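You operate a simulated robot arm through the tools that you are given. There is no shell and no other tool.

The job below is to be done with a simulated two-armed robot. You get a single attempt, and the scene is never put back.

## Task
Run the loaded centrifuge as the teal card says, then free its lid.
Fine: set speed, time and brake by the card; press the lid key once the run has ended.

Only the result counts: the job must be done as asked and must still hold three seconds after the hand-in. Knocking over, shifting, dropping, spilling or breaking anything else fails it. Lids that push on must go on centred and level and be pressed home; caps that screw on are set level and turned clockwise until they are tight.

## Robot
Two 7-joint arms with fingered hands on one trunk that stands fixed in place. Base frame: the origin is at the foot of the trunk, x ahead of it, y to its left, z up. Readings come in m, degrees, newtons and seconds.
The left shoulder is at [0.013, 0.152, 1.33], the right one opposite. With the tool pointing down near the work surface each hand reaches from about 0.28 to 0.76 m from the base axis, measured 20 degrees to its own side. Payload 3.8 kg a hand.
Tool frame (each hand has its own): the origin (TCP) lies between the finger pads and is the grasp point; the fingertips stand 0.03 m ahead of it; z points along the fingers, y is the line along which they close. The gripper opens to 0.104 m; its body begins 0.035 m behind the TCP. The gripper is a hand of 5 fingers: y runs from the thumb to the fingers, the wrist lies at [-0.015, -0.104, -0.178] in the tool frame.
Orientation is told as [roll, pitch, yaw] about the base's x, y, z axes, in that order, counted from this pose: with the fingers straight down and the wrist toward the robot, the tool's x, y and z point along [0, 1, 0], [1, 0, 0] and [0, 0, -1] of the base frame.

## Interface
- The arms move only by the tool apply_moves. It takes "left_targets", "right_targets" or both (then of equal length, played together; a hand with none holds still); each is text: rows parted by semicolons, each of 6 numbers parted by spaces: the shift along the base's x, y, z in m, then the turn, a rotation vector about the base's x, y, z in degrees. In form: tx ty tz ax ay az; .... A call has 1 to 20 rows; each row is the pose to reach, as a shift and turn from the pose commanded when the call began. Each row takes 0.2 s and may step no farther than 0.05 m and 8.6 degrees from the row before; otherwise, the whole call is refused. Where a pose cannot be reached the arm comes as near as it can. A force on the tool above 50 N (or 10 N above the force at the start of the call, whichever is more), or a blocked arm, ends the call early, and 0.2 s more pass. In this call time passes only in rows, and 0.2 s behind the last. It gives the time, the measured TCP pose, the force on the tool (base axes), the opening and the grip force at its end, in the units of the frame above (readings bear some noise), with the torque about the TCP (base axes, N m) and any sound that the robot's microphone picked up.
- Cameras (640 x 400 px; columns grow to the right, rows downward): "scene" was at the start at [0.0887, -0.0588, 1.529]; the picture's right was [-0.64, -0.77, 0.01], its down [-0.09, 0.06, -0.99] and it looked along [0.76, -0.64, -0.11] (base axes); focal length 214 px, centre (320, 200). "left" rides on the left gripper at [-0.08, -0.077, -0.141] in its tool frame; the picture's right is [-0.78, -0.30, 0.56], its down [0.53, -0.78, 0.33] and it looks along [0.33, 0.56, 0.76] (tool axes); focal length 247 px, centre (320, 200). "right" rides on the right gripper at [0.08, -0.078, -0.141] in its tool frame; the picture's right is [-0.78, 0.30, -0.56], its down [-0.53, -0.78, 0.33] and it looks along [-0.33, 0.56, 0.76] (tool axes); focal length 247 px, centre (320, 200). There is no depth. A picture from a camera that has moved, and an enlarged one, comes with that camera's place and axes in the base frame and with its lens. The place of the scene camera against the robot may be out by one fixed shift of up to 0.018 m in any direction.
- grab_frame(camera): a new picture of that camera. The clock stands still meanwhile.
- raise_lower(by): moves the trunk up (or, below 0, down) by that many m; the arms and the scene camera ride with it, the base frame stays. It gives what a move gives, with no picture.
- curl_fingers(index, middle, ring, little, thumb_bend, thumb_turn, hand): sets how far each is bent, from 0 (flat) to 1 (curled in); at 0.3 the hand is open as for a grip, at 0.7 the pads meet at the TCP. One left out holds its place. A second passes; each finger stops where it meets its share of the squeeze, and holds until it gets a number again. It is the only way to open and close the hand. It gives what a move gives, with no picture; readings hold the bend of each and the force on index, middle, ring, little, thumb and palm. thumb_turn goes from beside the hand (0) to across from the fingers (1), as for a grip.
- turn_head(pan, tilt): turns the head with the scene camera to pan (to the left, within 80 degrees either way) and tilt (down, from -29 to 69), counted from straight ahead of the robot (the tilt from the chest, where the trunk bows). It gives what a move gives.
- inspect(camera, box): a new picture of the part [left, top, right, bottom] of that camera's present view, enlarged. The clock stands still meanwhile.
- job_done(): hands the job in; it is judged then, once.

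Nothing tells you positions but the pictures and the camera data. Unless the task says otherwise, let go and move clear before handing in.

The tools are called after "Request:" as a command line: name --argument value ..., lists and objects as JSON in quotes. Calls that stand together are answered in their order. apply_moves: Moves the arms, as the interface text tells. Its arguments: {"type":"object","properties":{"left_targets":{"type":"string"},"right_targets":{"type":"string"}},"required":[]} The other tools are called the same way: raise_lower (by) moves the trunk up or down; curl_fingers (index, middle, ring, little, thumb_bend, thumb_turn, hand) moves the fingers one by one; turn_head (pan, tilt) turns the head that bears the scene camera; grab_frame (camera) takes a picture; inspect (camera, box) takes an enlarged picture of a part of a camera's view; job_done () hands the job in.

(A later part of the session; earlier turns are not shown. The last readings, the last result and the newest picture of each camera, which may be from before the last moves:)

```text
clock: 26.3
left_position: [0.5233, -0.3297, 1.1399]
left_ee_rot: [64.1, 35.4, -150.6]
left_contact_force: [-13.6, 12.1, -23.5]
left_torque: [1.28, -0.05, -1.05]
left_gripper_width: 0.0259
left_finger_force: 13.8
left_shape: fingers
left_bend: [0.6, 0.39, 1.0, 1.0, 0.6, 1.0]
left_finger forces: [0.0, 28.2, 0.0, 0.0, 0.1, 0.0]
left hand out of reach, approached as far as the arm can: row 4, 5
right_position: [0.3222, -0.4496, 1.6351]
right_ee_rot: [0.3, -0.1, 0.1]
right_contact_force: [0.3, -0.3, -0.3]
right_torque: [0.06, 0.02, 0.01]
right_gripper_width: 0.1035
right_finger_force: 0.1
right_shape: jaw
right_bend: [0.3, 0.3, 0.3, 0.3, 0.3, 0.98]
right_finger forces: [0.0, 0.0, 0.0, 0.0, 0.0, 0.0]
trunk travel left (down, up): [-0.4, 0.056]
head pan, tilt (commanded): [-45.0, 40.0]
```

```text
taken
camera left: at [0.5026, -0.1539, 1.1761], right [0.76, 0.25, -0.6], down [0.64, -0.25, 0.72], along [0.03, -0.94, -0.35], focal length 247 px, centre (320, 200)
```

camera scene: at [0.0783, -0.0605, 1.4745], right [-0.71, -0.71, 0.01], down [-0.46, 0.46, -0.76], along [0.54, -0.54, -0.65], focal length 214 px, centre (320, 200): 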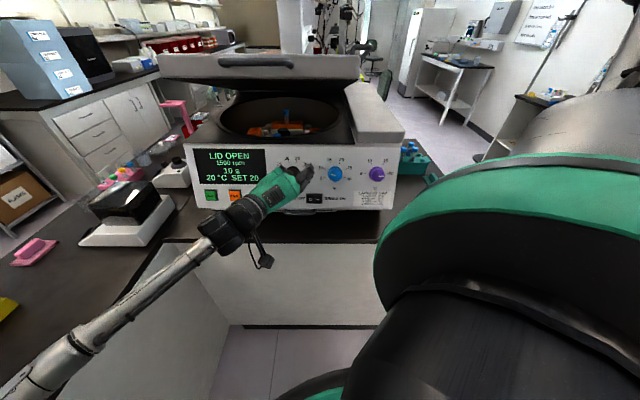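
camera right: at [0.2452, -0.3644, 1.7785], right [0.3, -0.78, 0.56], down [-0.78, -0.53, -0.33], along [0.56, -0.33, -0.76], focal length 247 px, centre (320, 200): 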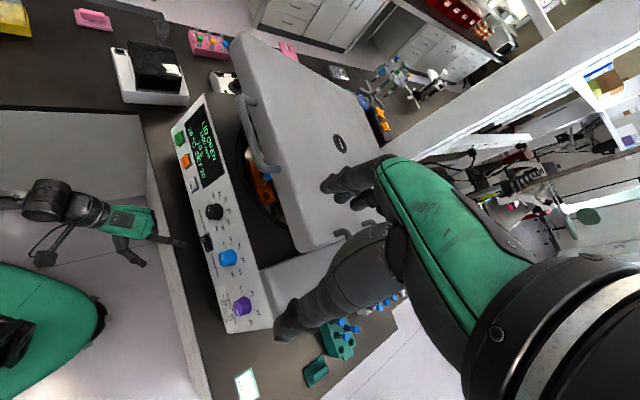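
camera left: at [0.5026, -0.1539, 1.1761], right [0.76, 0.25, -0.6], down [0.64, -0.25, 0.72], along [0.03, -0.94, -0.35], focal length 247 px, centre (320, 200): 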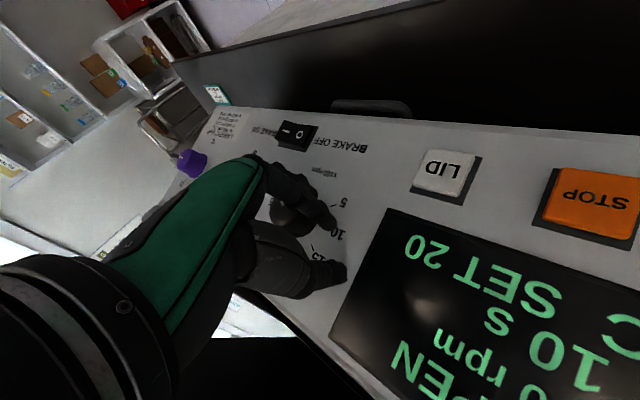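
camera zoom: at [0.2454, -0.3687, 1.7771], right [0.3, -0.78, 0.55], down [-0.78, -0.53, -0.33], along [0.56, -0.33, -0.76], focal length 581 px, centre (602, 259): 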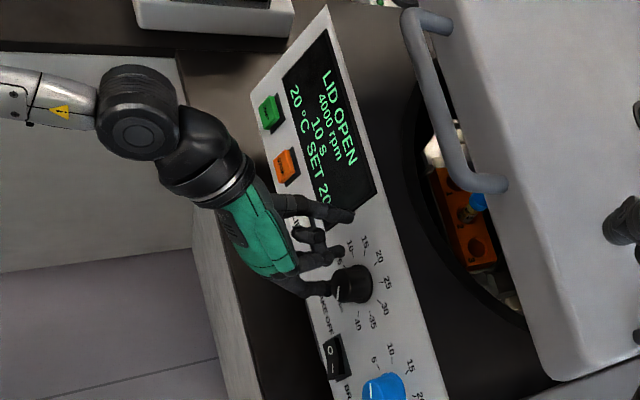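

The arm ran out of reach past about 110° of roll; the grip slipped and the knob now reads 4000. I'll open the fingers and pull straight back, then turn it back counterclockwise within the comfortable range.

Request:
curl_fingers --hand "left" --index 0.3 --middle 0.3 --thumb_bend 0.3

Request:
apply_moves --left_targets "-0.0266 0.0266 0.0137 -5.0 5.0 2.57; -0.0532 0.0532 0.0274 -10.3 10.3 5.3; -0.0665 0.0665 0.0342 -15.6 15.6 8.0; -0.0665 0.0665 0.0342 -20.9 20.9 10.8; -0.0665 0.0665 0.0342 -25.2 25.2 13.0"

Request:
grab_frame --camera "left"

Request:
inspect --camera "scene" --box '[180, 120, 420, 220]'

```text
clock: 27.3
left_position: [0.524, -0.3321, 1.1444]
left_ee_rot: [64.9, 35.1, -150.1]
left_contact_force: [2.1, -4.4, -17.5]
left_torque: [0.57, -0.7, 0.19]
left_gripper_width: 0.103
left_finger_force: 7.6
left_shape: fingers
left_bend: [0.3, 0.24, 1.0, 1.0, 0.3, 0.98]
left_finger forces: [1.1, 14.5, 0.0, 0.0, 0.0, 0.1]
right_position: [0.3244, -0.4479, 1.6359]
right_ee_rot: [0.0, 0.2, 0.0]
right_contact_force: [0.5, -0.1, -0.6]
right_torque: [0.03, 0.04, 0.02]
right_gripper_width: 0.1035
right_finger_force: 0.1
right_shape: jaw
right_bend: [0.3, 0.3, 0.3, 0.3, 0.3, 0.98]
right_finger forces: [0.0, 0.0, 0.0, 0.0, 0.0, 0.0]
trunk travel left (down, up): [-0.4, 0.056]
head pan, tilt (commanded): [-45.0, 40.0]
```

```text
clock: 28.5
left_position: [0.4558, -0.2636, 1.1808]
left_ee_rot: [69.8, -0.4, -135.0]
left_contact_force: [-0.1, 0.3, -0.5]
left_torque: [0.0, -0.01, 0.01]
left_gripper_width: 0.103
left_finger_force: 0.0
left_shape: fingers
left_bend: [0.3, 0.3, 1.0, 1.0, 0.3, 0.98]
left_finger forces: [0.0, 0.1, 0.0, 0.0, 0.1, 0.2]
right_position: [0.3196, -0.4431, 1.6388]
right_ee_rot: [0.0, 0.0, 0.0]
right_contact_force: [-0.4, 0.7, -0.1]
right_torque: [-0.04, 0.03, -0.02]
right_gripper_width: 0.1036
right_finger_force: 0.1
right_shape: jaw
right_bend: [0.3, 0.3, 0.3, 0.3, 0.3, 0.98]
right_finger forces: [0.1, 0.0, 0.0, 0.0, 0.0, 0.1]
trunk travel left (down, up): [-0.4, 0.056]
head pan, tilt (commanded): [-45.0, 40.0]
```

```text
taken
camera left: at [0.3959, -0.0939, 1.1533], right [0.39, 0.02, -0.92], down [0.9, 0.2, 0.38], along [0.19, -0.98, 0.06], focal length 247 px, centre (320, 200)
```

left: 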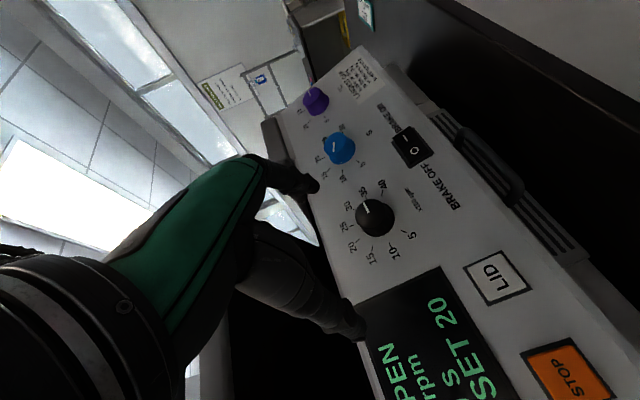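

```text
2.67 times, centred on (300, 170) of scene
camera zoom: at [0.0779, -0.0584, 1.4746], right [-0.71, -0.71, 0.01], down [-0.46, 0.45, -0.76], along [0.54, -0.54, -0.65], focal length 572 px, centre (373, 280)
```

zoom: 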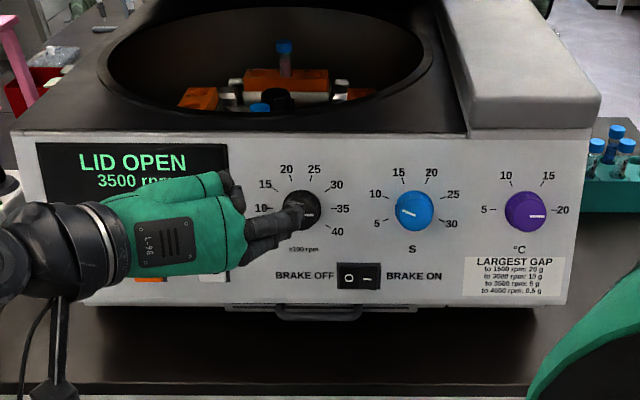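

The knob now reads 3500 and the hand is clear and under control. I'll line up again with the knob at a roll of about 100°, 5 cm off.

Request:
apply_moves --left_targets "-0.0031 -0.0235 -0.0132 2.2 -2.2 -1.13; -0.0062 -0.047 -0.0263 4.4 -4.4 -2.27; -0.0093 -0.0706 -0.0395 6.6 -6.6 -3.4"

Request:
inspect --camera "left" --box '[260, 130, 460, 350]'

Request:
inspect --camera "scene" --box '[180, 120, 420, 220]'

```text
clock: 29.3
left_position: [0.4436, -0.3356, 1.1404]
left_ee_rot: [69.6, 9.3, -138.5]
left_contact_force: [-0.4, -0.2, -0.3]
left_torque: [0.0, -0.01, 0.0]
left_gripper_width: 0.1031
left_finger_force: 0.0
left_shape: fingers
left_bend: [0.3, 0.3, 1.0, 1.0, 0.3, 0.98]
left_finger forces: [0.0, 0.1, 0.1, 0.0, 0.0, 0.0]
right_position: [0.3197, -0.4461, 1.6383]
right_ee_rot: [0.2, 0.1, 0.0]
right_contact_force: [-0.5, 0.4, -0.3]
right_torque: [0.02, 0.0, -0.02]
right_gripper_width: 0.1038
right_finger_force: 0.0
right_shape: jaw
right_bend: [0.3, 0.3, 0.3, 0.3, 0.3, 0.98]
right_finger forces: [0.0, 0.1, 0.0, 0.0, 0.0, 0.1]
trunk travel left (down, up): [-0.4, 0.056]
head pan, tilt (commanded): [-45.0, 40.0]
```

```text
1.82 times, centred on (360, 240) of left
camera zoom: at [0.3985, -0.1613, 1.1273], right [0.5, 0.1, -0.86], down [0.86, 0.09, 0.51], along [0.13, -0.99, -0.04], focal length 449 px, centre (247, 127)
```

zoom: 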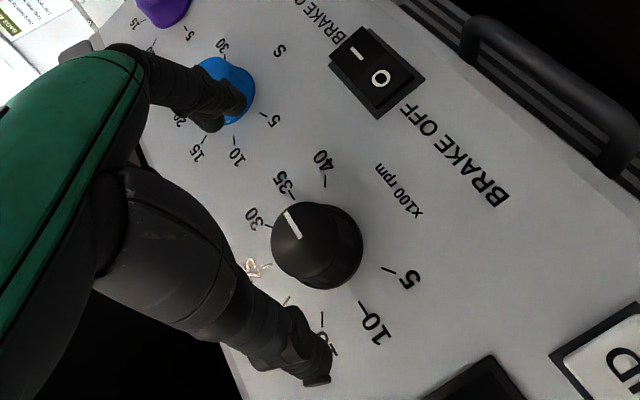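

```text
2.67 times, centred on (300, 170) of scene
camera zoom: at [0.0777, -0.0607, 1.4745], right [-0.71, -0.71, 0.01], down [-0.46, 0.46, -0.76], along [0.54, -0.54, -0.65], focal length 572 px, centre (373, 280)
```

zoom: 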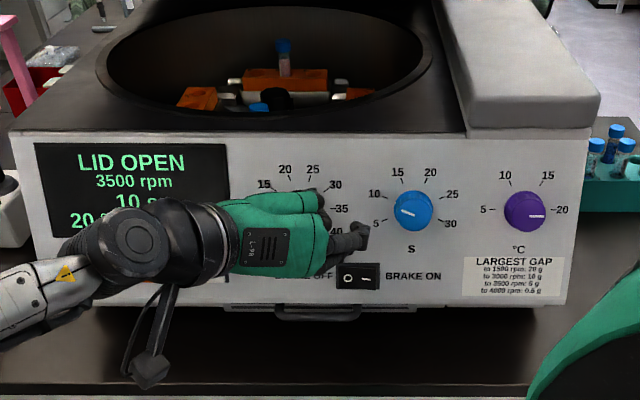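

The knob is about 6 mm to the thumb side; I'll correct, advance 5 cm and close the pinch again.

Request:
apply_moves --left_targets "0.016 -0.008 -0.005 0 0 0; 0.029 -0.0205 -0.0115 0 0 0; 0.0396 -0.0313 -0.0171 0 0 0"

Request:
curl_fingers --hand "left" --index 0.65 --middle 0.65 --thumb_bend 0.65

Request:
inspect --camera "scene" --box '[180, 120, 420, 220]'

Request:
inspect --camera "right" --box '[140, 90, 260, 260]'

```text
clock: 30.1
left_position: [0.4861, -0.3652, 1.123]
left_ee_rot: [69.5, 9.3, -138.5]
left_contact_force: [0.4, -0.5, -0.3]
left_torque: [-0.01, 0.01, -0.02]
left_gripper_width: 0.103
left_finger_force: 0.0
left_shape: fingers
left_bend: [0.3, 0.3, 1.0, 1.0, 0.3, 0.98]
left_finger forces: [0.0, 0.0, 0.0, 0.1, 0.0, 0.1]
right_position: [0.3192, -0.4466, 1.6381]
right_ee_rot: [0.0, 0.0, -0.1]
right_contact_force: [0.9, -0.1, -0.1]
right_torque: [-0.01, 0.02, 0.01]
right_gripper_width: 0.1037
right_finger_force: 0.0
right_shape: jaw
right_bend: [0.3, 0.3, 0.3, 0.3, 0.3, 0.98]
right_finger forces: [0.1, 0.0, 0.0, 0.1, 0.0, 0.0]
trunk travel left (down, up): [-0.4, 0.056]
head pan, tilt (commanded): [-45.0, 40.0]
```

```text
clock: 31.1
left_position: [0.4837, -0.367, 1.1247]
left_ee_rot: [69.5, 9.4, -138.5]
left_contact_force: [-5.0, -1.6, -2.1]
left_torque: [0.03, 0.05, -0.21]
left_gripper_width: 0.0335
left_finger_force: 10.1
left_shape: fingers
left_bend: [0.58, 0.59, 1.0, 1.0, 0.58, 1.0]
left_finger forces: [5.3, 7.7, 0.0, 0.0, 6.6, 0.1]
right_position: [0.3194, -0.4455, 1.637]
right_ee_rot: [0.1, 0.0, 0.1]
right_contact_force: [-0.1, 0.3, -0.1]
right_torque: [0.01, 0.0, -0.01]
right_gripper_width: 0.1037
right_finger_force: 0.0
right_shape: jaw
right_bend: [0.3, 0.3, 0.3, 0.3, 0.3, 0.98]
right_finger forces: [0.0, 0.0, 0.1, 0.0, 0.1, 0.0]
trunk travel left (down, up): [-0.4, 0.056]
head pan, tilt (commanded): [-45.0, 40.0]
```

```text
2.67 times, centred on (300, 170) of scene
camera zoom: at [0.0768, -0.0604, 1.4746], right [-0.71, -0.71, 0.01], down [-0.46, 0.46, -0.76], along [0.54, -0.54, -0.65], focal length 572 px, centre (373, 280)
```

zoom: 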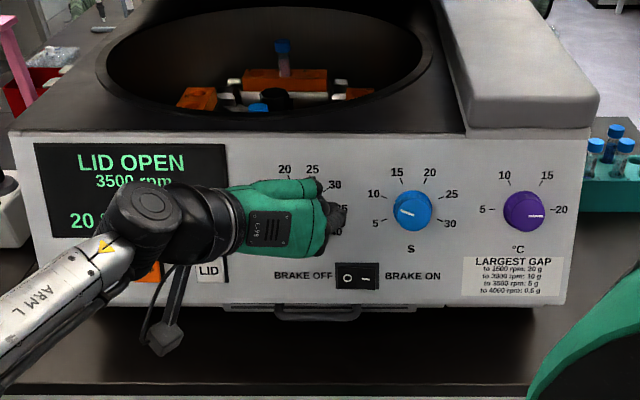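

```text
2.35 times, centred on (200, 175) of right
camera zoom: at [0.2427, -0.3646, 1.7788], right [0.29, -0.78, 0.56], down [-0.78, -0.53, -0.33], along [0.56, -0.33, -0.76], focal length 581 px, centre (602, 259)
```

zoom: 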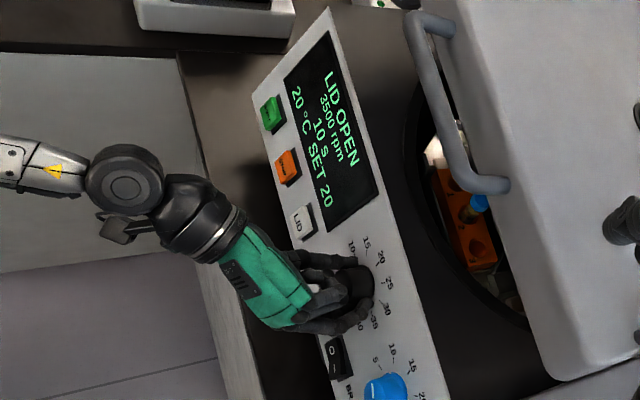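

Good firm hold at 3500. Turning 40° counterclockwise.

Request:
apply_moves --left_targets "0 0 0 -5.32 5.32 2.74; 0 0 0 -10.63 10.63 5.47; 0 0 0 -15.95 15.95 8.21; 0 0 0 -21.26 21.26 10.94; 0 0 0 -26.58 26.58 13.68"

Request:
inspect --camera "right" --box '[140, 90, 260, 260]'

Request:
inspect --camera "left" --box '[260, 130, 460, 350]'

```text
clock: 32.3
left_position: [0.4842, -0.3664, 1.1239]
left_ee_rot: [67.2, -28.2, -123.9]
left_contact_force: [-8.4, -4.8, -0.1]
left_torque: [-0.13, -0.09, -0.37]
left_gripper_width: 0.0335
left_finger_force: 12.2
left_shape: fingers
left_bend: [0.57, 0.59, 1.0, 1.0, 0.58, 1.0]
left_finger forces: [6.4, 11.6, 0.0, 0.0, 5.6, 0.0]
right_position: [0.3179, -0.4473, 1.6382]
right_ee_rot: [0.0, -0.1, 0.0]
right_contact_force: [0.1, 0.3, 1.1]
right_torque: [0.02, 0.0, -0.03]
right_gripper_width: 0.1037
right_finger_force: 0.0
right_shape: jaw
right_bend: [0.3, 0.3, 0.3, 0.3, 0.3, 0.98]
right_finger forces: [0.0, 0.1, 0.0, 0.1, 0.0, 0.0]
trunk travel left (down, up): [-0.4, 0.056]
head pan, tilt (commanded): [-45.0, 40.0]
```

```text
2.35 times, centred on (200, 175) of right
camera zoom: at [0.2412, -0.3655, 1.7789], right [0.29, -0.78, 0.56], down [-0.78, -0.53, -0.34], along [0.56, -0.33, -0.76], focal length 581 px, centre (602, 259)
```

zoom: 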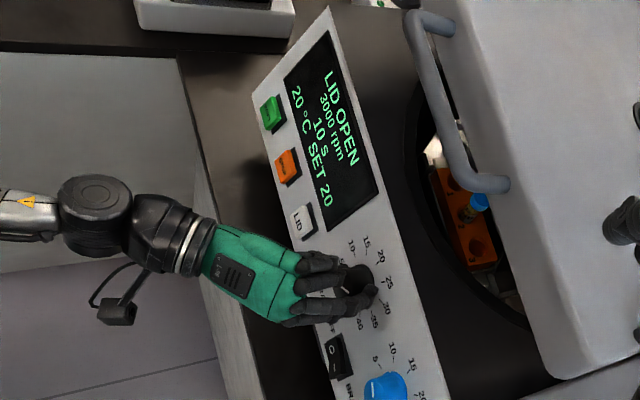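

```text
1.82 times, centred on (360, 240) of left
camera zoom: at [0.3817, -0.2272, 1.0702], right [0.08, -0.27, -0.96], down [0.9, 0.42, -0.05], along [0.42, -0.87, 0.27], focal length 449 px, centre (247, 127)
```

zoom: 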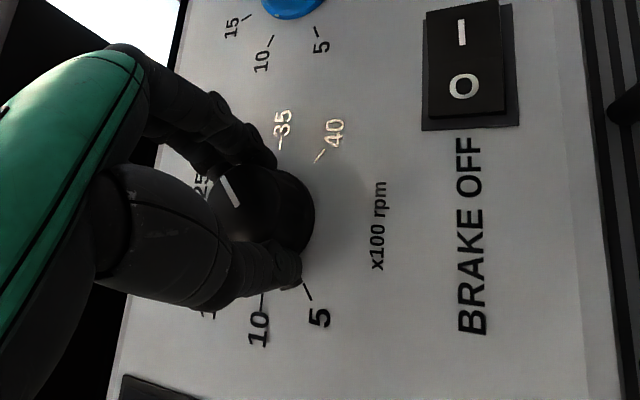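

Now 3000 rpm. I'll turn another 28.6° counterclockwise to reach 2500.

Request:
apply_moves --left_targets "0 0 0 -4.75 4.75 2.45; 0 0 0 -9.5 9.5 4.89; 0 0 0 -14.25 14.25 7.34; 0 0 0 -19.0 19.0 9.78"

Request:
inspect --camera "right" --box '[140, 90, 260, 260]'

Request:
inspect --camera "left" --box '[220, 100, 460, 350]'

```text
clock: 33.5
left_position: [0.5176, -0.3329, 1.1189]
left_ee_rot: [57.4, -50.7, -104.8]
left_contact_force: [-6.2, 3.3, 2.3]
left_torque: [-0.07, 0.0, -0.16]
left_gripper_width: 0.012
left_finger_force: 3.3
left_shape: fingers
left_bend: [0.66, 0.65, 1.0, 1.0, 0.65, 1.0]
left_finger forces: [6.7, 0.6, 0.0, 0.0, 0.0, 0.1]
right_position: [0.3162, -0.4456, 1.639]
right_ee_rot: [0.0, -0.2, -0.1]
right_contact_force: [0.3, 0.2, -0.1]
right_torque: [0.0, -0.03, 0.03]
right_gripper_width: 0.1038
right_finger_force: 0.1
right_shape: jaw
right_bend: [0.3, 0.3, 0.3, 0.3, 0.3, 0.98]
right_finger forces: [0.1, 0.1, 0.0, 0.1, 0.0, 0.0]
trunk travel left (down, up): [-0.4, 0.056]
head pan, tilt (commanded): [-45.0, 40.0]
stopped in row 4 (left hand): the arm was blocked; the commanded pose is now the measured one
```

```text
2.35 times, centred on (200, 175) of right
camera zoom: at [0.2395, -0.3639, 1.7796], right [0.29, -0.78, 0.56], down [-0.78, -0.53, -0.34], along [0.56, -0.33, -0.76], focal length 581 px, centre (602, 259)
```

zoom: 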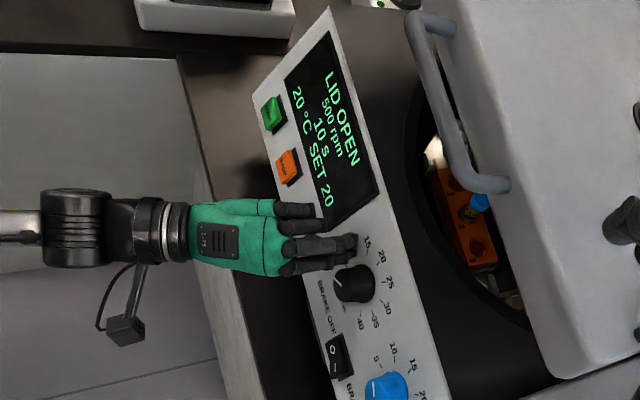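

```text
1.60 times, centred on (340, 225) of left
camera zoom: at [0.3751, -0.2373, 1.0636], right [-0.09, -0.55, -0.83], down [0.73, 0.53, -0.43], along [0.68, -0.65, 0.35], focal length 395 px, centre (288, 160)
```

zoom: 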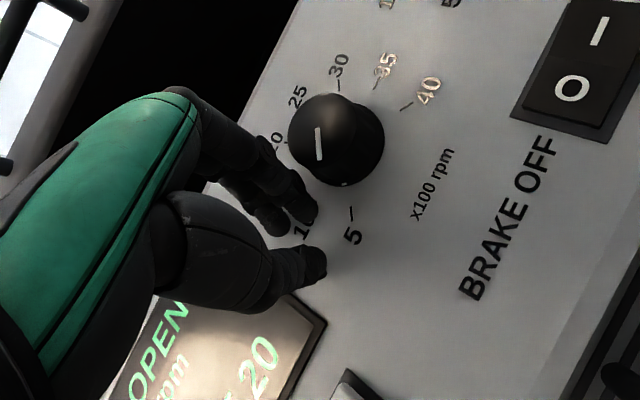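

The arm hit its limit again near a roll of 45° and slid off, dragging the knob to 500. The usable roll is about 55–105°, so I'll work in strokes of about 45°: open, back off and return to the start of the range.

Request:
curl_fingers --hand "left" --index 0.3 --middle 0.3 --thumb_bend 0.3

Request:
apply_moves --left_targets "-0.022 0.022 0.0113 4.67 -4.37 -3.6; -0.048 0.02 0.02 9.33 -8.73 -7.2; -0.0671 -0.0009 0.0229 14.0 -13.1 -10.8"

Request:
inspect --camera "left" --box '[260, 130, 460, 350]'

Request:
inspect --camera "scene" --box '[180, 120, 420, 220]'

```text
clock: 34.5
left_position: [0.5201, -0.3323, 1.1185]
left_ee_rot: [57.0, -50.8, -104.5]
left_contact_force: [-5.7, 7.6, 3.3]
left_torque: [-0.47, -0.22, -0.16]
left_gripper_width: 0.1032
left_finger_force: 4.8
left_shape: fingers
left_bend: [0.3, 0.3, 1.0, 1.0, 0.3, 0.98]
left_finger forces: [0.0, 9.3, 0.1, 0.1, 0.1, 0.0]
right_position: [0.3177, -0.4428, 1.6401]
right_ee_rot: [-0.1, -0.1, 0.0]
right_contact_force: [0.0, 0.2, 0.6]
right_torque: [0.03, 0.0, -0.02]
right_gripper_width: 0.1037
right_finger_force: 0.1
right_shape: jaw
right_bend: [0.3, 0.3, 0.3, 0.3, 0.3, 0.98]
right_finger forces: [0.0, 0.0, 0.1, 0.0, 0.0, 0.0]
trunk travel left (down, up): [-0.4, 0.056]
head pan, tilt (commanded): [-45.0, 40.0]
```

```text
clock: 35.3
left_position: [0.4517, -0.3387, 1.1389]
left_ee_rot: [65.6, -32.7, -121.4]
left_contact_force: [0.0, 0.6, 0.1]
left_torque: [0.01, 0.02, -0.03]
left_gripper_width: 0.1031
left_finger_force: 0.1
left_shape: fingers
left_bend: [0.3, 0.3, 1.0, 1.0, 0.3, 0.98]
left_finger forces: [0.1, 0.0, 0.0, 0.0, 0.1, 0.0]
right_position: [0.3191, -0.4476, 1.6379]
right_ee_rot: [0.1, 0.0, -0.1]
right_contact_force: [-0.2, 0.6, -0.4]
right_torque: [0.01, 0.01, -0.01]
right_gripper_width: 0.1037
right_finger_force: 0.0
right_shape: jaw
right_bend: [0.3, 0.3, 0.3, 0.3, 0.3, 0.98]
right_finger forces: [0.0, 0.0, 0.1, 0.1, 0.0, 0.0]
trunk travel left (down, up): [-0.4, 0.056]
head pan, tilt (commanded): [-45.0, 40.0]
```

```text
1.82 times, centred on (360, 240) of left
camera zoom: at [0.3419, -0.2043, 1.0847], right [0.02, -0.32, -0.95], down [0.89, 0.45, -0.13], along [0.46, -0.84, 0.29], focal length 449 px, centre (247, 127)
```

zoom: 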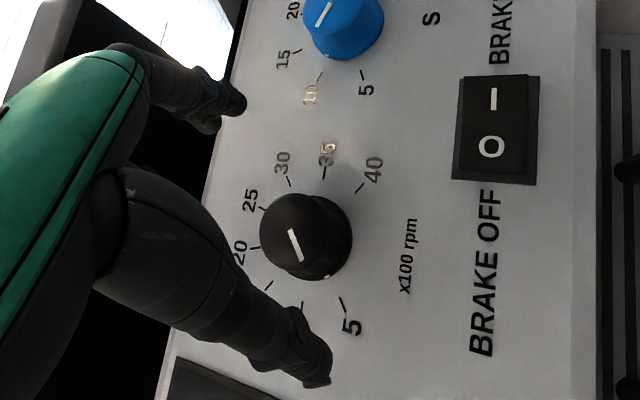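

```text
2.67 times, centred on (300, 170) of scene
camera zoom: at [0.0774, -0.0614, 1.4745], right [-0.71, -0.71, 0.01], down [-0.46, 0.46, -0.76], along [0.54, -0.54, -0.65], focal length 572 px, centre (373, 280)
```

zoom: 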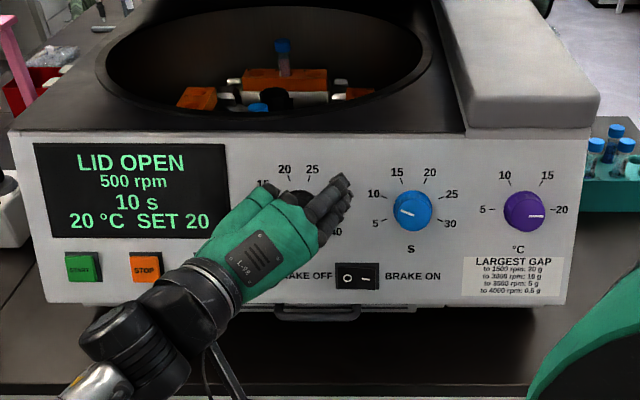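

Knob at 500, hand lined up at a roll of 55°. I'll advance, close, and make a 45° clockwise stroke.

Request:
apply_moves --left_targets "0.013 -0.0094 -0.0022 0 0 0; 0.0235 -0.0203 -0.0079 0 0 0; 0.0329 -0.0297 -0.0127 0 0 0"

Request:
curl_fingers --hand "left" --index 0.65 --middle 0.65 --thumb_bend 0.65

Request:
apply_moves --left_targets "0 0 0 4.98 -4.98 -2.57; 0 0 0 9.97 -9.97 -5.13; 0 0 0 14.95 -14.95 -7.7; 0 0 0 19.9 -19.9 -10.3; 0 0 0 24.9 -24.9 -12.8; 0 0 0 29.9 -29.9 -15.4"

Request:
inspect --camera "right" --box '[140, 90, 260, 260]'

Request:
inspect --camera "left" --box '[220, 100, 460, 350]'

```text
clock: 36.1
left_position: [0.4851, -0.3667, 1.1277]
left_ee_rot: [65.6, -32.8, -121.3]
left_contact_force: [0.2, 1.3, 0.0]
left_torque: [0.02, 0.01, 0.01]
left_gripper_width: 0.1033
left_finger_force: 0.2
left_shape: fingers
left_bend: [0.3, 0.3, 1.0, 1.0, 0.3, 0.98]
left_finger forces: [0.0, 0.0, 0.0, 0.0, 0.0, 0.1]
right_position: [0.3192, -0.4475, 1.6381]
right_ee_rot: [0.1, 0.0, 0.0]
right_contact_force: [-0.1, 0.1, 0.4]
right_torque: [0.02, -0.03, -0.02]
right_gripper_width: 0.1039
right_finger_force: 0.1
right_shape: jaw
right_bend: [0.3, 0.3, 0.3, 0.3, 0.3, 0.98]
right_finger forces: [0.0, 0.0, 0.1, 0.0, 0.0, 0.1]
trunk travel left (down, up): [-0.4, 0.056]
head pan, tilt (commanded): [-45.0, 40.0]
```

```text
clock: 37.1
left_position: [0.4841, -0.3667, 1.1286]
left_ee_rot: [65.8, -32.9, -121.4]
left_contact_force: [-0.3, -1.4, 3.5]
left_torque: [-0.1, -0.07, 0.0]
left_gripper_width: 0.0347
left_finger_force: 8.7
left_shape: fingers
left_bend: [0.57, 0.61, 1.0, 1.0, 0.58, 1.0]
left_finger forces: [5.6, 4.2, 0.0, 0.0, 6.8, 0.1]
right_position: [0.3207, -0.4459, 1.639]
right_ee_rot: [0.0, -0.1, -0.1]
right_contact_force: [0.7, -1.1, 0.6]
right_torque: [0.02, 0.0, -0.02]
right_gripper_width: 0.104
right_finger_force: 0.1
right_shape: jaw
right_bend: [0.3, 0.3, 0.3, 0.3, 0.3, 0.98]
right_finger forces: [0.0, 0.0, 0.0, 0.1, 0.1, 0.0]
trunk travel left (down, up): [-0.4, 0.056]
head pan, tilt (commanded): [-45.0, 40.0]
```

```text
clock: 38.5
left_position: [0.4834, -0.3676, 1.1287]
left_ee_rot: [69.3, 9.3, -138.5]
left_contact_force: [-2.9, -4.4, 2.9]
left_torque: [-0.08, -0.05, -0.07]
left_gripper_width: 0.0342
left_finger_force: 9.0
left_shape: fingers
left_bend: [0.57, 0.61, 1.0, 1.0, 0.58, 1.0]
left_finger forces: [6.1, 4.7, 0.0, 0.0, 6.4, 0.0]
right_position: [0.3181, -0.4468, 1.6381]
right_ee_rot: [0.1, 0.0, 0.0]
right_contact_force: [-0.4, 0.6, -1.2]
right_torque: [0.0, 0.02, -0.02]
right_gripper_width: 0.1035
right_finger_force: 0.1
right_shape: jaw
right_bend: [0.3, 0.3, 0.3, 0.3, 0.3, 0.98]
right_finger forces: [0.0, 0.1, 0.0, 0.0, 0.0, 0.0]
trunk travel left (down, up): [-0.4, 0.056]
head pan, tilt (commanded): [-45.0, 40.0]
```

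```text
2.35 times, centred on (200, 175) of right
camera zoom: at [0.2415, -0.3656, 1.7789], right [0.29, -0.78, 0.56], down [-0.78, -0.53, -0.33], along [0.56, -0.33, -0.76], focal length 581 px, centre (602, 259)
```

zoom: 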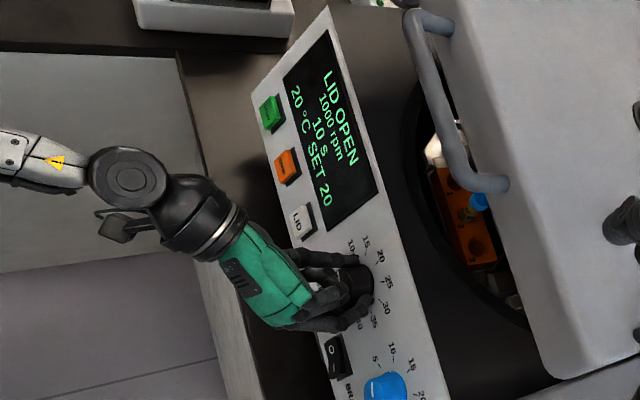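

```text
1.60 times, centred on (340, 225) of left
camera zoom: at [0.4363, -0.1934, 1.1152], right [0.5, 0.11, -0.86], down [0.86, 0.09, 0.5], along [0.13, -0.99, -0.05], focal length 395 px, centre (288, 160)
```

zoom: 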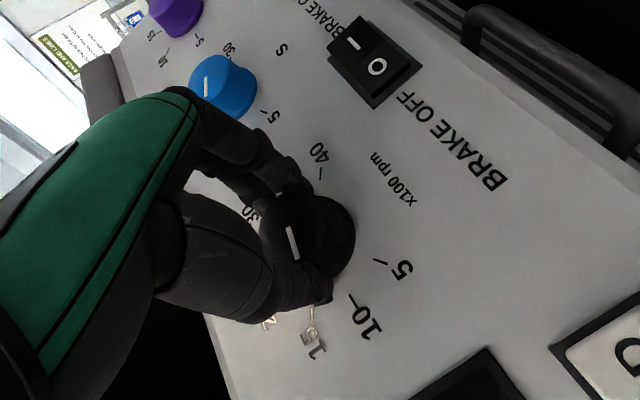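

The stroke gave 1000 rpm. I'll open, roll back 45° around the knob without leaving it, and check where the pointer rests.

Request:
curl_fingers --hand "left" --index 0.3 --middle 0.3 --thumb_bend 0.3

Request:
apply_moves --left_targets "0 0 0 -4.98 4.98 2.57; 0 0 0 -9.97 9.97 5.13; 0 0 0 -14.95 14.95 7.7; 0 0 0 -19.9 19.9 10.3; 0 0 0 -24.9 24.9 12.8; 0 0 0 -29.9 29.9 15.4"

Request:
inspect --camera "left" --box '[220, 100, 460, 350]'

Request:
inspect --camera "right" --box '[140, 90, 260, 260]'

```text
clock: 39.5
left_position: [0.4834, -0.3664, 1.1277]
left_ee_rot: [69.5, 9.1, -138.4]
left_contact_force: [0.6, -0.1, 0.6]
left_torque: [-0.02, 0.0, -0.01]
left_gripper_width: 0.1028
left_finger_force: 0.1
left_shape: fingers
left_bend: [0.3, 0.3, 1.0, 1.0, 0.3, 0.98]
left_finger forces: [0.0, 0.0, 0.0, 0.0, 0.1, 0.0]
right_position: [0.3203, -0.4458, 1.638]
right_ee_rot: [0.1, 0.0, -0.1]
right_contact_force: [0.8, 0.5, 0.6]
right_torque: [0.0, 0.01, 0.01]
right_gripper_width: 0.1039
right_finger_force: 0.0
right_shape: jaw
right_bend: [0.3, 0.3, 0.3, 0.3, 0.3, 0.98]
right_finger forces: [0.1, 0.0, 0.0, 0.0, 0.1, 0.1]
trunk travel left (down, up): [-0.4, 0.056]
head pan, tilt (commanded): [-45.0, 40.0]
```

```text
clock: 40.9
left_position: [0.4857, -0.3671, 1.1289]
left_ee_rot: [65.7, -32.9, -121.4]
left_contact_force: [-1.1, -0.9, -0.3]
left_torque: [-0.02, 0.02, 0.0]
left_gripper_width: 0.1026
left_finger_force: 0.1
left_shape: fingers
left_bend: [0.3, 0.3, 1.0, 1.0, 0.3, 0.98]
left_finger forces: [0.1, 0.0, 0.0, 0.0, 0.1, 0.0]
right_position: [0.3185, -0.4453, 1.6381]
right_ee_rot: [0.1, -0.2, -0.1]
right_contact_force: [0.4, -0.2, 0.4]
right_torque: [0.01, 0.0, 0.0]
right_gripper_width: 0.1037
right_finger_force: 0.0
right_shape: jaw
right_bend: [0.3, 0.3, 0.3, 0.3, 0.3, 0.98]
right_finger forces: [0.0, 0.0, 0.1, 0.0, 0.0, 0.0]
trunk travel left (down, up): [-0.4, 0.056]
head pan, tilt (commanded): [-45.0, 40.0]
```

```text
1.60 times, centred on (340, 225) of left
camera zoom: at [0.3752, -0.2331, 1.0728], right [0.02, -0.32, -0.95], down [0.89, 0.45, -0.13], along [0.46, -0.84, 0.29], focal length 395 px, centre (288, 160)
```

zoom: 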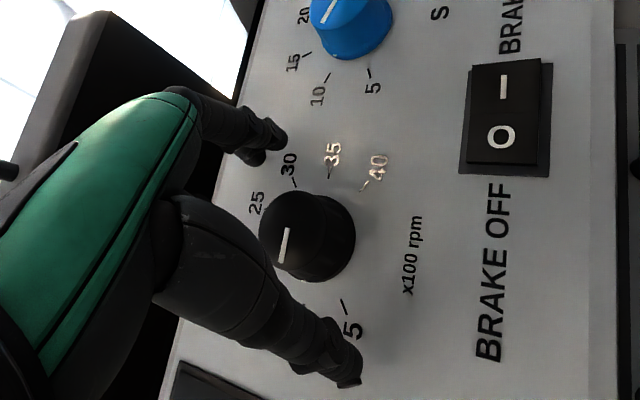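

```text
2.35 times, centred on (200, 175) of right
camera zoom: at [0.2431, -0.3646, 1.7788], right [0.29, -0.78, 0.56], down [-0.78, -0.53, -0.33], along [0.56, -0.33, -0.76], focal length 581 px, centre (602, 259)
```

zoom: 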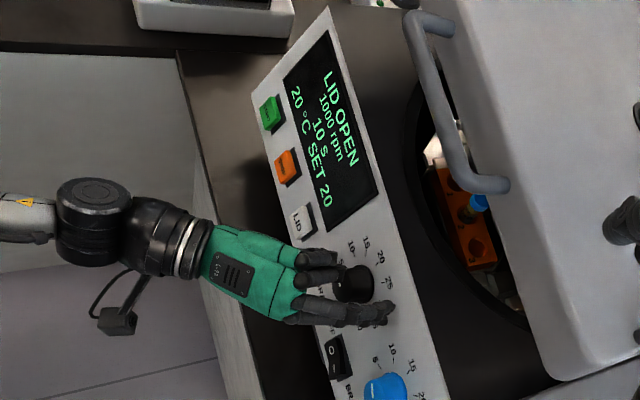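

On release the knob settled exactly on the 10 mark, so it has detents. I'll make the next stroke for 1500.

Request:
curl_fingers --hand "left" --index 0.65 --middle 0.65 --thumb_bend 0.65

Request:
apply_moves --left_targets "0 0 0 4.98 -4.98 -2.57; 0 0 0 9.97 -9.97 -5.13; 0 0 0 14.95 -14.95 -7.7; 0 0 0 19.9 -19.9 -10.3; 0 0 0 24.9 -24.9 -12.8; 0 0 0 29.9 -29.9 -15.4"

Request:
curl_fingers --hand "left" --index 0.3 --middle 0.3 --thumb_bend 0.3

Request:
apply_moves --left_targets "0 0 0 -4.98 4.98 2.57; 0 0 0 -9.97 9.97 5.13; 0 0 0 -14.95 14.95 7.7; 0 0 0 -19.9 19.9 10.3; 0 0 0 -24.9 24.9 12.8; 0 0 0 -29.9 29.9 15.4"

Request:
inspect --camera "left" --box '[220, 100, 460, 350]'

Request:
inspect --camera "right" --box '[140, 90, 260, 260]'

```text
clock: 41.9
left_position: [0.4839, -0.3665, 1.1279]
left_ee_rot: [65.6, -32.9, -121.5]
left_contact_force: [-0.4, -3.3, 2.0]
left_torque: [-0.09, -0.03, -0.03]
left_gripper_width: 0.035
left_finger_force: 7.9
left_shape: fingers
left_bend: [0.57, 0.61, 1.0, 1.0, 0.57, 1.0]
left_finger forces: [5.4, 4.2, 0.0, 0.0, 7.1, 0.0]
right_position: [0.3192, -0.4465, 1.6379]
right_ee_rot: [0.1, -0.1, -0.1]
right_contact_force: [0.0, 0.2, 0.2]
right_torque: [0.0, 0.01, -0.04]
right_gripper_width: 0.1038
right_finger_force: 0.0
right_shape: jaw
right_bend: [0.3, 0.3, 0.3, 0.3, 0.3, 0.98]
right_finger forces: [0.1, 0.0, 0.1, 0.0, 0.1, 0.0]
trunk travel left (down, up): [-0.4, 0.056]
head pan, tilt (commanded): [-45.0, 40.0]
```

```text
clock: 43.3
left_position: [0.4843, -0.3685, 1.1279]
left_ee_rot: [69.4, 9.4, -138.6]
left_contact_force: [-2.5, -3.4, 0.7]
left_torque: [-0.07, -0.01, -0.09]
left_gripper_width: 0.0349
left_finger_force: 8.2
left_shape: fingers
left_bend: [0.57, 0.61, 1.0, 1.0, 0.58, 1.0]
left_finger forces: [6.3, 4.3, 0.0, 0.0, 6.4, 0.1]
right_position: [0.3185, -0.4467, 1.6374]
right_ee_rot: [0.1, 0.0, -0.1]
right_contact_force: [-0.6, 0.1, 0.3]
right_torque: [0.0, -0.02, 0.02]
right_gripper_width: 0.1036
right_finger_force: 0.0
right_shape: jaw
right_bend: [0.3, 0.3, 0.3, 0.3, 0.3, 0.98]
right_finger forces: [0.1, 0.1, 0.0, 0.0, 0.0, 0.1]
trunk travel left (down, up): [-0.4, 0.056]
head pan, tilt (commanded): [-45.0, 40.0]
```

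```text
clock: 44.3
left_position: [0.483, -0.3669, 1.128]
left_ee_rot: [69.4, 9.1, -138.4]
left_contact_force: [0.4, -0.4, 0.2]
left_torque: [0.04, 0.02, 0.01]
left_gripper_width: 0.1028
left_finger_force: 0.1
left_shape: fingers
left_bend: [0.3, 0.3, 1.0, 1.0, 0.3, 0.98]
left_finger forces: [0.0, 0.1, 0.0, 0.0, 0.1, 0.0]
right_position: [0.3201, -0.4455, 1.6378]
right_ee_rot: [0.0, 0.0, -0.2]
right_contact_force: [0.2, 0.2, -0.6]
right_torque: [-0.01, -0.02, 0.01]
right_gripper_width: 0.1037
right_finger_force: 0.0
right_shape: jaw
right_bend: [0.3, 0.3, 0.3, 0.3, 0.3, 0.98]
right_finger forces: [0.1, 0.0, 0.0, 0.0, 0.0, 0.0]
trunk travel left (down, up): [-0.4, 0.056]
head pan, tilt (commanded): [-45.0, 40.0]
```

```text
clock: 45.7
left_position: [0.4838, -0.3677, 1.1284]
left_ee_rot: [65.6, -33.0, -121.4]
left_contact_force: [-0.1, -0.3, -0.6]
left_torque: [0.01, 0.01, -0.01]
left_gripper_width: 0.1027
left_finger_force: 0.1
left_shape: fingers
left_bend: [0.3, 0.3, 1.0, 1.0, 0.3, 0.98]
left_finger forces: [0.0, 0.1, 0.1, 0.0, 0.0, 0.0]
right_position: [0.32, -0.4466, 1.6374]
right_ee_rot: [0.0, -0.2, 0.0]
right_contact_force: [-0.2, 0.3, 0.7]
right_torque: [-0.01, 0.02, 0.01]
right_gripper_width: 0.1038
right_finger_force: 0.0
right_shape: jaw
right_bend: [0.3, 0.3, 0.3, 0.3, 0.3, 0.98]
right_finger forces: [0.0, 0.0, 0.1, 0.1, 0.1, 0.0]
trunk travel left (down, up): [-0.4, 0.056]
head pan, tilt (commanded): [-45.0, 40.0]
```

```text
1.60 times, centred on (340, 225) of left
camera zoom: at [0.3752, -0.2333, 1.0729], right [0.02, -0.32, -0.95], down [0.89, 0.45, -0.13], along [0.46, -0.84, 0.29], focal length 395 px, centre (288, 160)
```

zoom: 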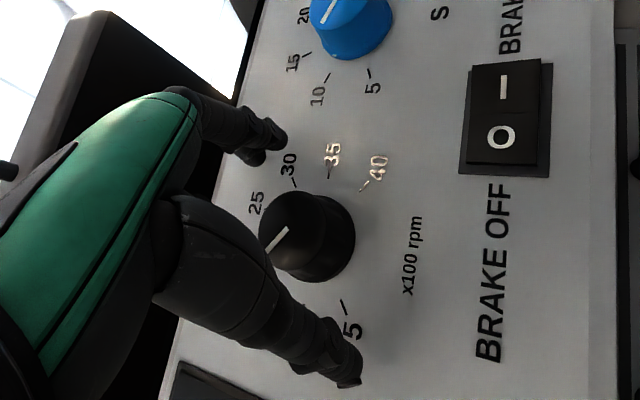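

```text
2.35 times, centred on (200, 175) of right
camera zoom: at [0.243, -0.3647, 1.7788], right [0.29, -0.78, 0.56], down [-0.78, -0.53, -0.33], along [0.56, -0.33, -0.76], focal length 581 px, centre (602, 259)
```

zoom: 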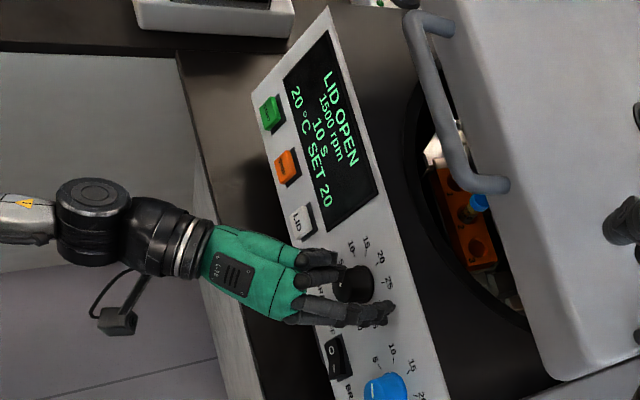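

The knob advanced exactly one detent to 1500. I'll repeat the same stroke twice to reach 2500.

Request:
curl_fingers --hand "left" --index 0.65 --middle 0.65 --thumb_bend 0.65

Request:
apply_moves --left_targets "0 0 0 4.98 -4.98 -2.57; 0 0 0 9.97 -9.97 -5.13; 0 0 0 14.95 -14.95 -7.7; 0 0 0 19.9 -19.9 -10.3; 0 0 0 24.9 -24.9 -12.8; 0 0 0 29.9 -29.9 -15.4"

Request:
curl_fingers --hand "left" --index 0.3 --middle 0.3 --thumb_bend 0.3

Request:
apply_moves --left_targets "0 0 0 -4.98 4.98 2.57; 0 0 0 -9.97 9.97 5.13; 0 0 0 -14.95 14.95 7.7; 0 0 0 -19.9 19.9 10.3; 0 0 0 -24.9 24.9 12.8; 0 0 0 -29.9 29.9 15.4"

Request:
inspect --camera "right" --box '[140, 90, 260, 260]'

```text
clock: 46.7
left_position: [0.4835, -0.3678, 1.1283]
left_ee_rot: [65.6, -32.9, -121.5]
left_contact_force: [0.7, -1.6, 1.8]
left_torque: [-0.04, -0.07, -0.01]
left_gripper_width: 0.0347
left_finger_force: 8.0
left_shape: fingers
left_bend: [0.57, 0.61, 1.0, 1.0, 0.57, 1.0]
left_finger forces: [5.1, 4.0, 0.0, 0.1, 7.1, 0.0]
right_position: [0.3197, -0.4468, 1.6383]
right_ee_rot: [0.1, -0.2, -0.1]
right_contact_force: [0.9, -0.4, -0.6]
right_torque: [0.0, -0.02, -0.01]
right_gripper_width: 0.1036
right_finger_force: 0.0
right_shape: jaw
right_bend: [0.3, 0.3, 0.3, 0.3, 0.3, 0.98]
right_finger forces: [0.0, 0.0, 0.1, 0.0, 0.1, 0.0]
trunk travel left (down, up): [-0.4, 0.056]
head pan, tilt (commanded): [-45.0, 40.0]
```

```text
clock: 48.1
left_position: [0.4831, -0.368, 1.1277]
left_ee_rot: [69.4, 9.2, -138.5]
left_contact_force: [-2.4, -3.7, 2.0]
left_torque: [-0.09, -0.01, -0.09]
left_gripper_width: 0.0348
left_finger_force: 8.5
left_shape: fingers
left_bend: [0.57, 0.61, 1.0, 1.0, 0.58, 1.0]
left_finger forces: [5.9, 4.9, 0.0, 0.0, 6.4, 0.0]
right_position: [0.3184, -0.447, 1.6375]
right_ee_rot: [0.1, -0.1, -0.1]
right_contact_force: [0.5, 0.5, -0.5]
right_torque: [-0.01, 0.0, 0.03]
right_gripper_width: 0.1036
right_finger_force: 0.0
right_shape: jaw
right_bend: [0.3, 0.3, 0.3, 0.3, 0.3, 0.98]
right_finger forces: [0.0, 0.0, 0.0, 0.0, 0.1, 0.0]
trunk travel left (down, up): [-0.4, 0.056]
head pan, tilt (commanded): [-45.0, 40.0]
```

```text
clock: 49.1
left_position: [0.4854, -0.367, 1.1275]
left_ee_rot: [69.4, 9.1, -138.4]
left_contact_force: [0.0, -0.4, -0.5]
left_torque: [0.03, -0.01, 0.0]
left_gripper_width: 0.1028
left_finger_force: 0.0
left_shape: fingers
left_bend: [0.3, 0.3, 1.0, 1.0, 0.3, 0.98]
left_finger forces: [0.0, 0.0, 0.0, 0.1, 0.0, 0.0]
right_position: [0.3199, -0.4462, 1.6385]
right_ee_rot: [0.0, 0.0, -0.1]
right_contact_force: [-0.7, 0.2, -0.7]
right_torque: [0.0, 0.02, -0.01]
right_gripper_width: 0.1039
right_finger_force: 0.1
right_shape: jaw
right_bend: [0.3, 0.3, 0.3, 0.3, 0.3, 0.98]
right_finger forces: [0.1, 0.0, 0.0, 0.0, 0.0, 0.0]
trunk travel left (down, up): [-0.4, 0.056]
head pan, tilt (commanded): [-45.0, 40.0]
```

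```text
clock: 50.5
left_position: [0.4835, -0.3674, 1.1285]
left_ee_rot: [65.7, -33.0, -121.4]
left_contact_force: [-0.1, 0.5, 0.9]
left_torque: [-0.01, -0.02, 0.0]
left_gripper_width: 0.1028
left_finger_force: 0.1
left_shape: fingers
left_bend: [0.3, 0.3, 1.0, 1.0, 0.3, 0.98]
left_finger forces: [0.0, 0.1, 0.0, 0.0, 0.1, 0.0]
right_position: [0.3194, -0.4462, 1.6384]
right_ee_rot: [0.1, -0.1, -0.1]
right_contact_force: [1.0, 0.3, 0.0]
right_torque: [-0.02, 0.01, -0.02]
right_gripper_width: 0.1037
right_finger_force: 0.0
right_shape: jaw
right_bend: [0.3, 0.3, 0.3, 0.3, 0.3, 0.98]
right_finger forces: [0.0, 0.1, 0.0, 0.0, 0.1, 0.1]
trunk travel left (down, up): [-0.4, 0.056]
head pan, tilt (commanded): [-45.0, 40.0]
```

```text
2.35 times, centred on (200, 175) of right
camera zoom: at [0.243, -0.3647, 1.7788], right [0.29, -0.78, 0.56], down [-0.78, -0.53, -0.33], along [0.56, -0.33, -0.76], focal length 581 px, centre (602, 259)
```

zoom: 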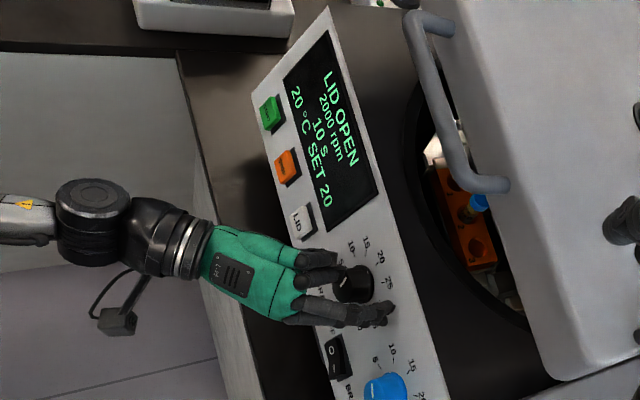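

It reads 2000 rpm. One more stroke, then open and back off.

Request:
curl_fingers --hand "left" --index 0.65 --middle 0.65 --thumb_bend 0.65

Request:
apply_moves --left_targets "0 0 0 4.98 -4.98 -2.57; 0 0 0 9.97 -9.97 -5.13; 0 0 0 14.95 -14.95 -7.7; 0 0 0 19.9 -19.9 -10.3; 0 0 0 24.9 -24.9 -12.8; 0 0 0 29.9 -29.9 -15.4"

Request:
curl_fingers --hand "left" --index 0.3 --middle 0.3 --thumb_bend 0.3

Request:
apply_moves --left_targets "-0.0266 0.0266 0.0137 0 0 0; -0.0465 0.0465 0.0239 0 0 0"

Request:
inspect --camera "right" --box '[140, 90, 260, 260]'

Request:
grab_frame --camera "left"

```text
clock: 51.5
left_position: [0.4838, -0.3669, 1.1276]
left_ee_rot: [65.7, -32.9, -121.6]
left_contact_force: [0.4, -1.1, 1.5]
left_torque: [-0.05, -0.04, 0.01]
left_gripper_width: 0.0346
left_finger_force: 7.8
left_shape: fingers
left_bend: [0.58, 0.61, 1.0, 1.0, 0.57, 1.0]
left_finger forces: [5.4, 3.9, 0.0, 0.0, 7.2, 0.0]
right_position: [0.3191, -0.4469, 1.6377]
right_ee_rot: [0.0, -0.1, 0.0]
right_contact_force: [0.2, 0.8, 0.9]
right_torque: [-0.02, 0.02, -0.01]
right_gripper_width: 0.1037
right_finger_force: 0.0
right_shape: jaw
right_bend: [0.3, 0.3, 0.3, 0.3, 0.3, 0.98]
right_finger forces: [0.0, 0.0, 0.0, 0.0, 0.1, 0.0]
trunk travel left (down, up): [-0.4, 0.056]
head pan, tilt (commanded): [-45.0, 40.0]
```

```text
clock: 52.9
left_position: [0.484, -0.3671, 1.1284]
left_ee_rot: [69.4, 9.3, -138.5]
left_contact_force: [-3.7, -3.1, 0.5]
left_torque: [-0.07, 0.02, -0.07]
left_gripper_width: 0.0345
left_finger_force: 8.5
left_shape: fingers
left_bend: [0.57, 0.61, 1.0, 1.0, 0.58, 1.0]
left_finger forces: [6.4, 4.7, 0.0, 0.0, 6.4, 0.1]
right_position: [0.3189, -0.4474, 1.639]
right_ee_rot: [0.0, 0.0, -0.1]
right_contact_force: [0.8, -0.4, -0.4]
right_torque: [0.04, 0.05, -0.02]
right_gripper_width: 0.1037
right_finger_force: 0.0
right_shape: jaw
right_bend: [0.3, 0.3, 0.3, 0.3, 0.3, 0.98]
right_finger forces: [0.0, 0.0, 0.1, 0.0, 0.0, 0.1]
trunk travel left (down, up): [-0.4, 0.056]
head pan, tilt (commanded): [-45.0, 40.0]
```

```text
clock: 53.9
left_position: [0.484, -0.3658, 1.1272]
left_ee_rot: [69.4, 9.1, -138.3]
left_contact_force: [0.7, 0.0, 0.9]
left_torque: [-0.03, 0.01, -0.01]
left_gripper_width: 0.1026
left_finger_force: 0.0
left_shape: fingers
left_bend: [0.3, 0.3, 1.0, 1.0, 0.3, 0.98]
left_finger forces: [0.0, 0.0, 0.1, 0.0, 0.1, 0.0]
right_position: [0.3202, -0.4451, 1.6385]
right_ee_rot: [0.0, 0.0, -0.1]
right_contact_force: [-1.1, -0.3, -0.3]
right_torque: [0.03, -0.02, 0.01]
right_gripper_width: 0.1037
right_finger_force: 0.0
right_shape: jaw
right_bend: [0.3, 0.3, 0.3, 0.3, 0.3, 0.98]
right_finger forces: [0.0, 0.1, 0.1, 0.0, 0.0, 0.0]
trunk travel left (down, up): [-0.4, 0.056]
head pan, tilt (commanded): [-45.0, 40.0]
```

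```text
clock: 54.5
left_position: [0.4372, -0.3183, 1.1526]
left_ee_rot: [69.4, 9.2, -138.4]
left_contact_force: [0.7, 0.1, -0.9]
left_torque: [-0.02, 0.0, -0.02]
left_gripper_width: 0.1027
left_finger_force: 0.0
left_shape: fingers
left_bend: [0.3, 0.3, 1.0, 1.0, 0.3, 0.98]
left_finger forces: [0.1, 0.0, 0.0, 0.0, 0.1, 0.1]
right_position: [0.3182, -0.443, 1.6394]
right_ee_rot: [0.0, -0.1, -0.1]
right_contact_force: [-0.1, 0.3, -0.4]
right_torque: [-0.03, 0.01, -0.03]
right_gripper_width: 0.1036
right_finger_force: 0.1
right_shape: jaw
right_bend: [0.3, 0.3, 0.3, 0.3, 0.3, 0.98]
right_finger forces: [0.0, 0.0, 0.1, 0.0, 0.1, 0.0]
trunk travel left (down, up): [-0.4, 0.056]
head pan, tilt (commanded): [-45.0, 40.0]
```

```text
2.35 times, centred on (200, 175) of right
camera zoom: at [0.2425, -0.3619, 1.7796], right [0.29, -0.78, 0.56], down [-0.78, -0.53, -0.33], along [0.56, -0.34, -0.76], focal length 581 px, centre (602, 259)
```

zoom: 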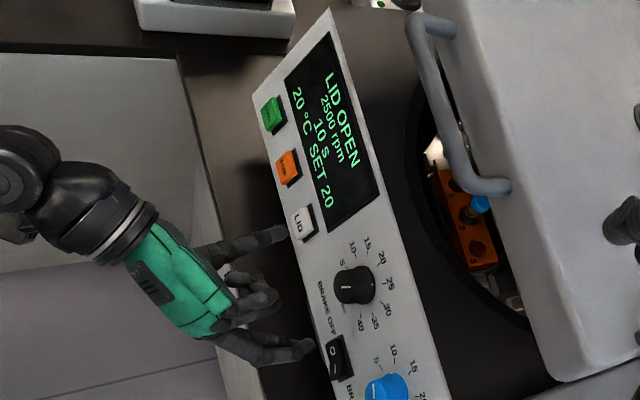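

```text
taken
camera left: at [0.3906, -0.1436, 1.139], right [0.49, 0.1, -0.86], down [0.86, 0.1, 0.5], along [0.14, -0.99, -0.04], focal length 247 px, centre (320, 200)
```

left: 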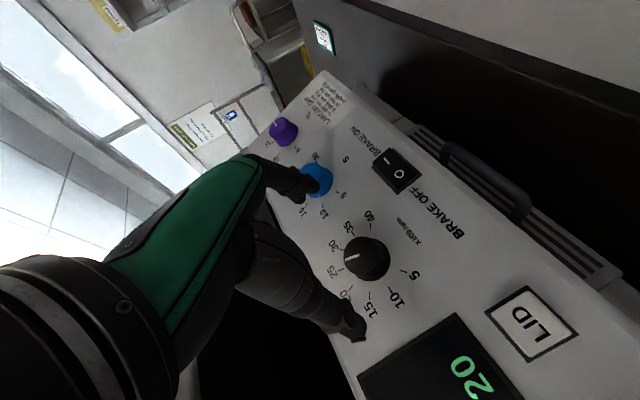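

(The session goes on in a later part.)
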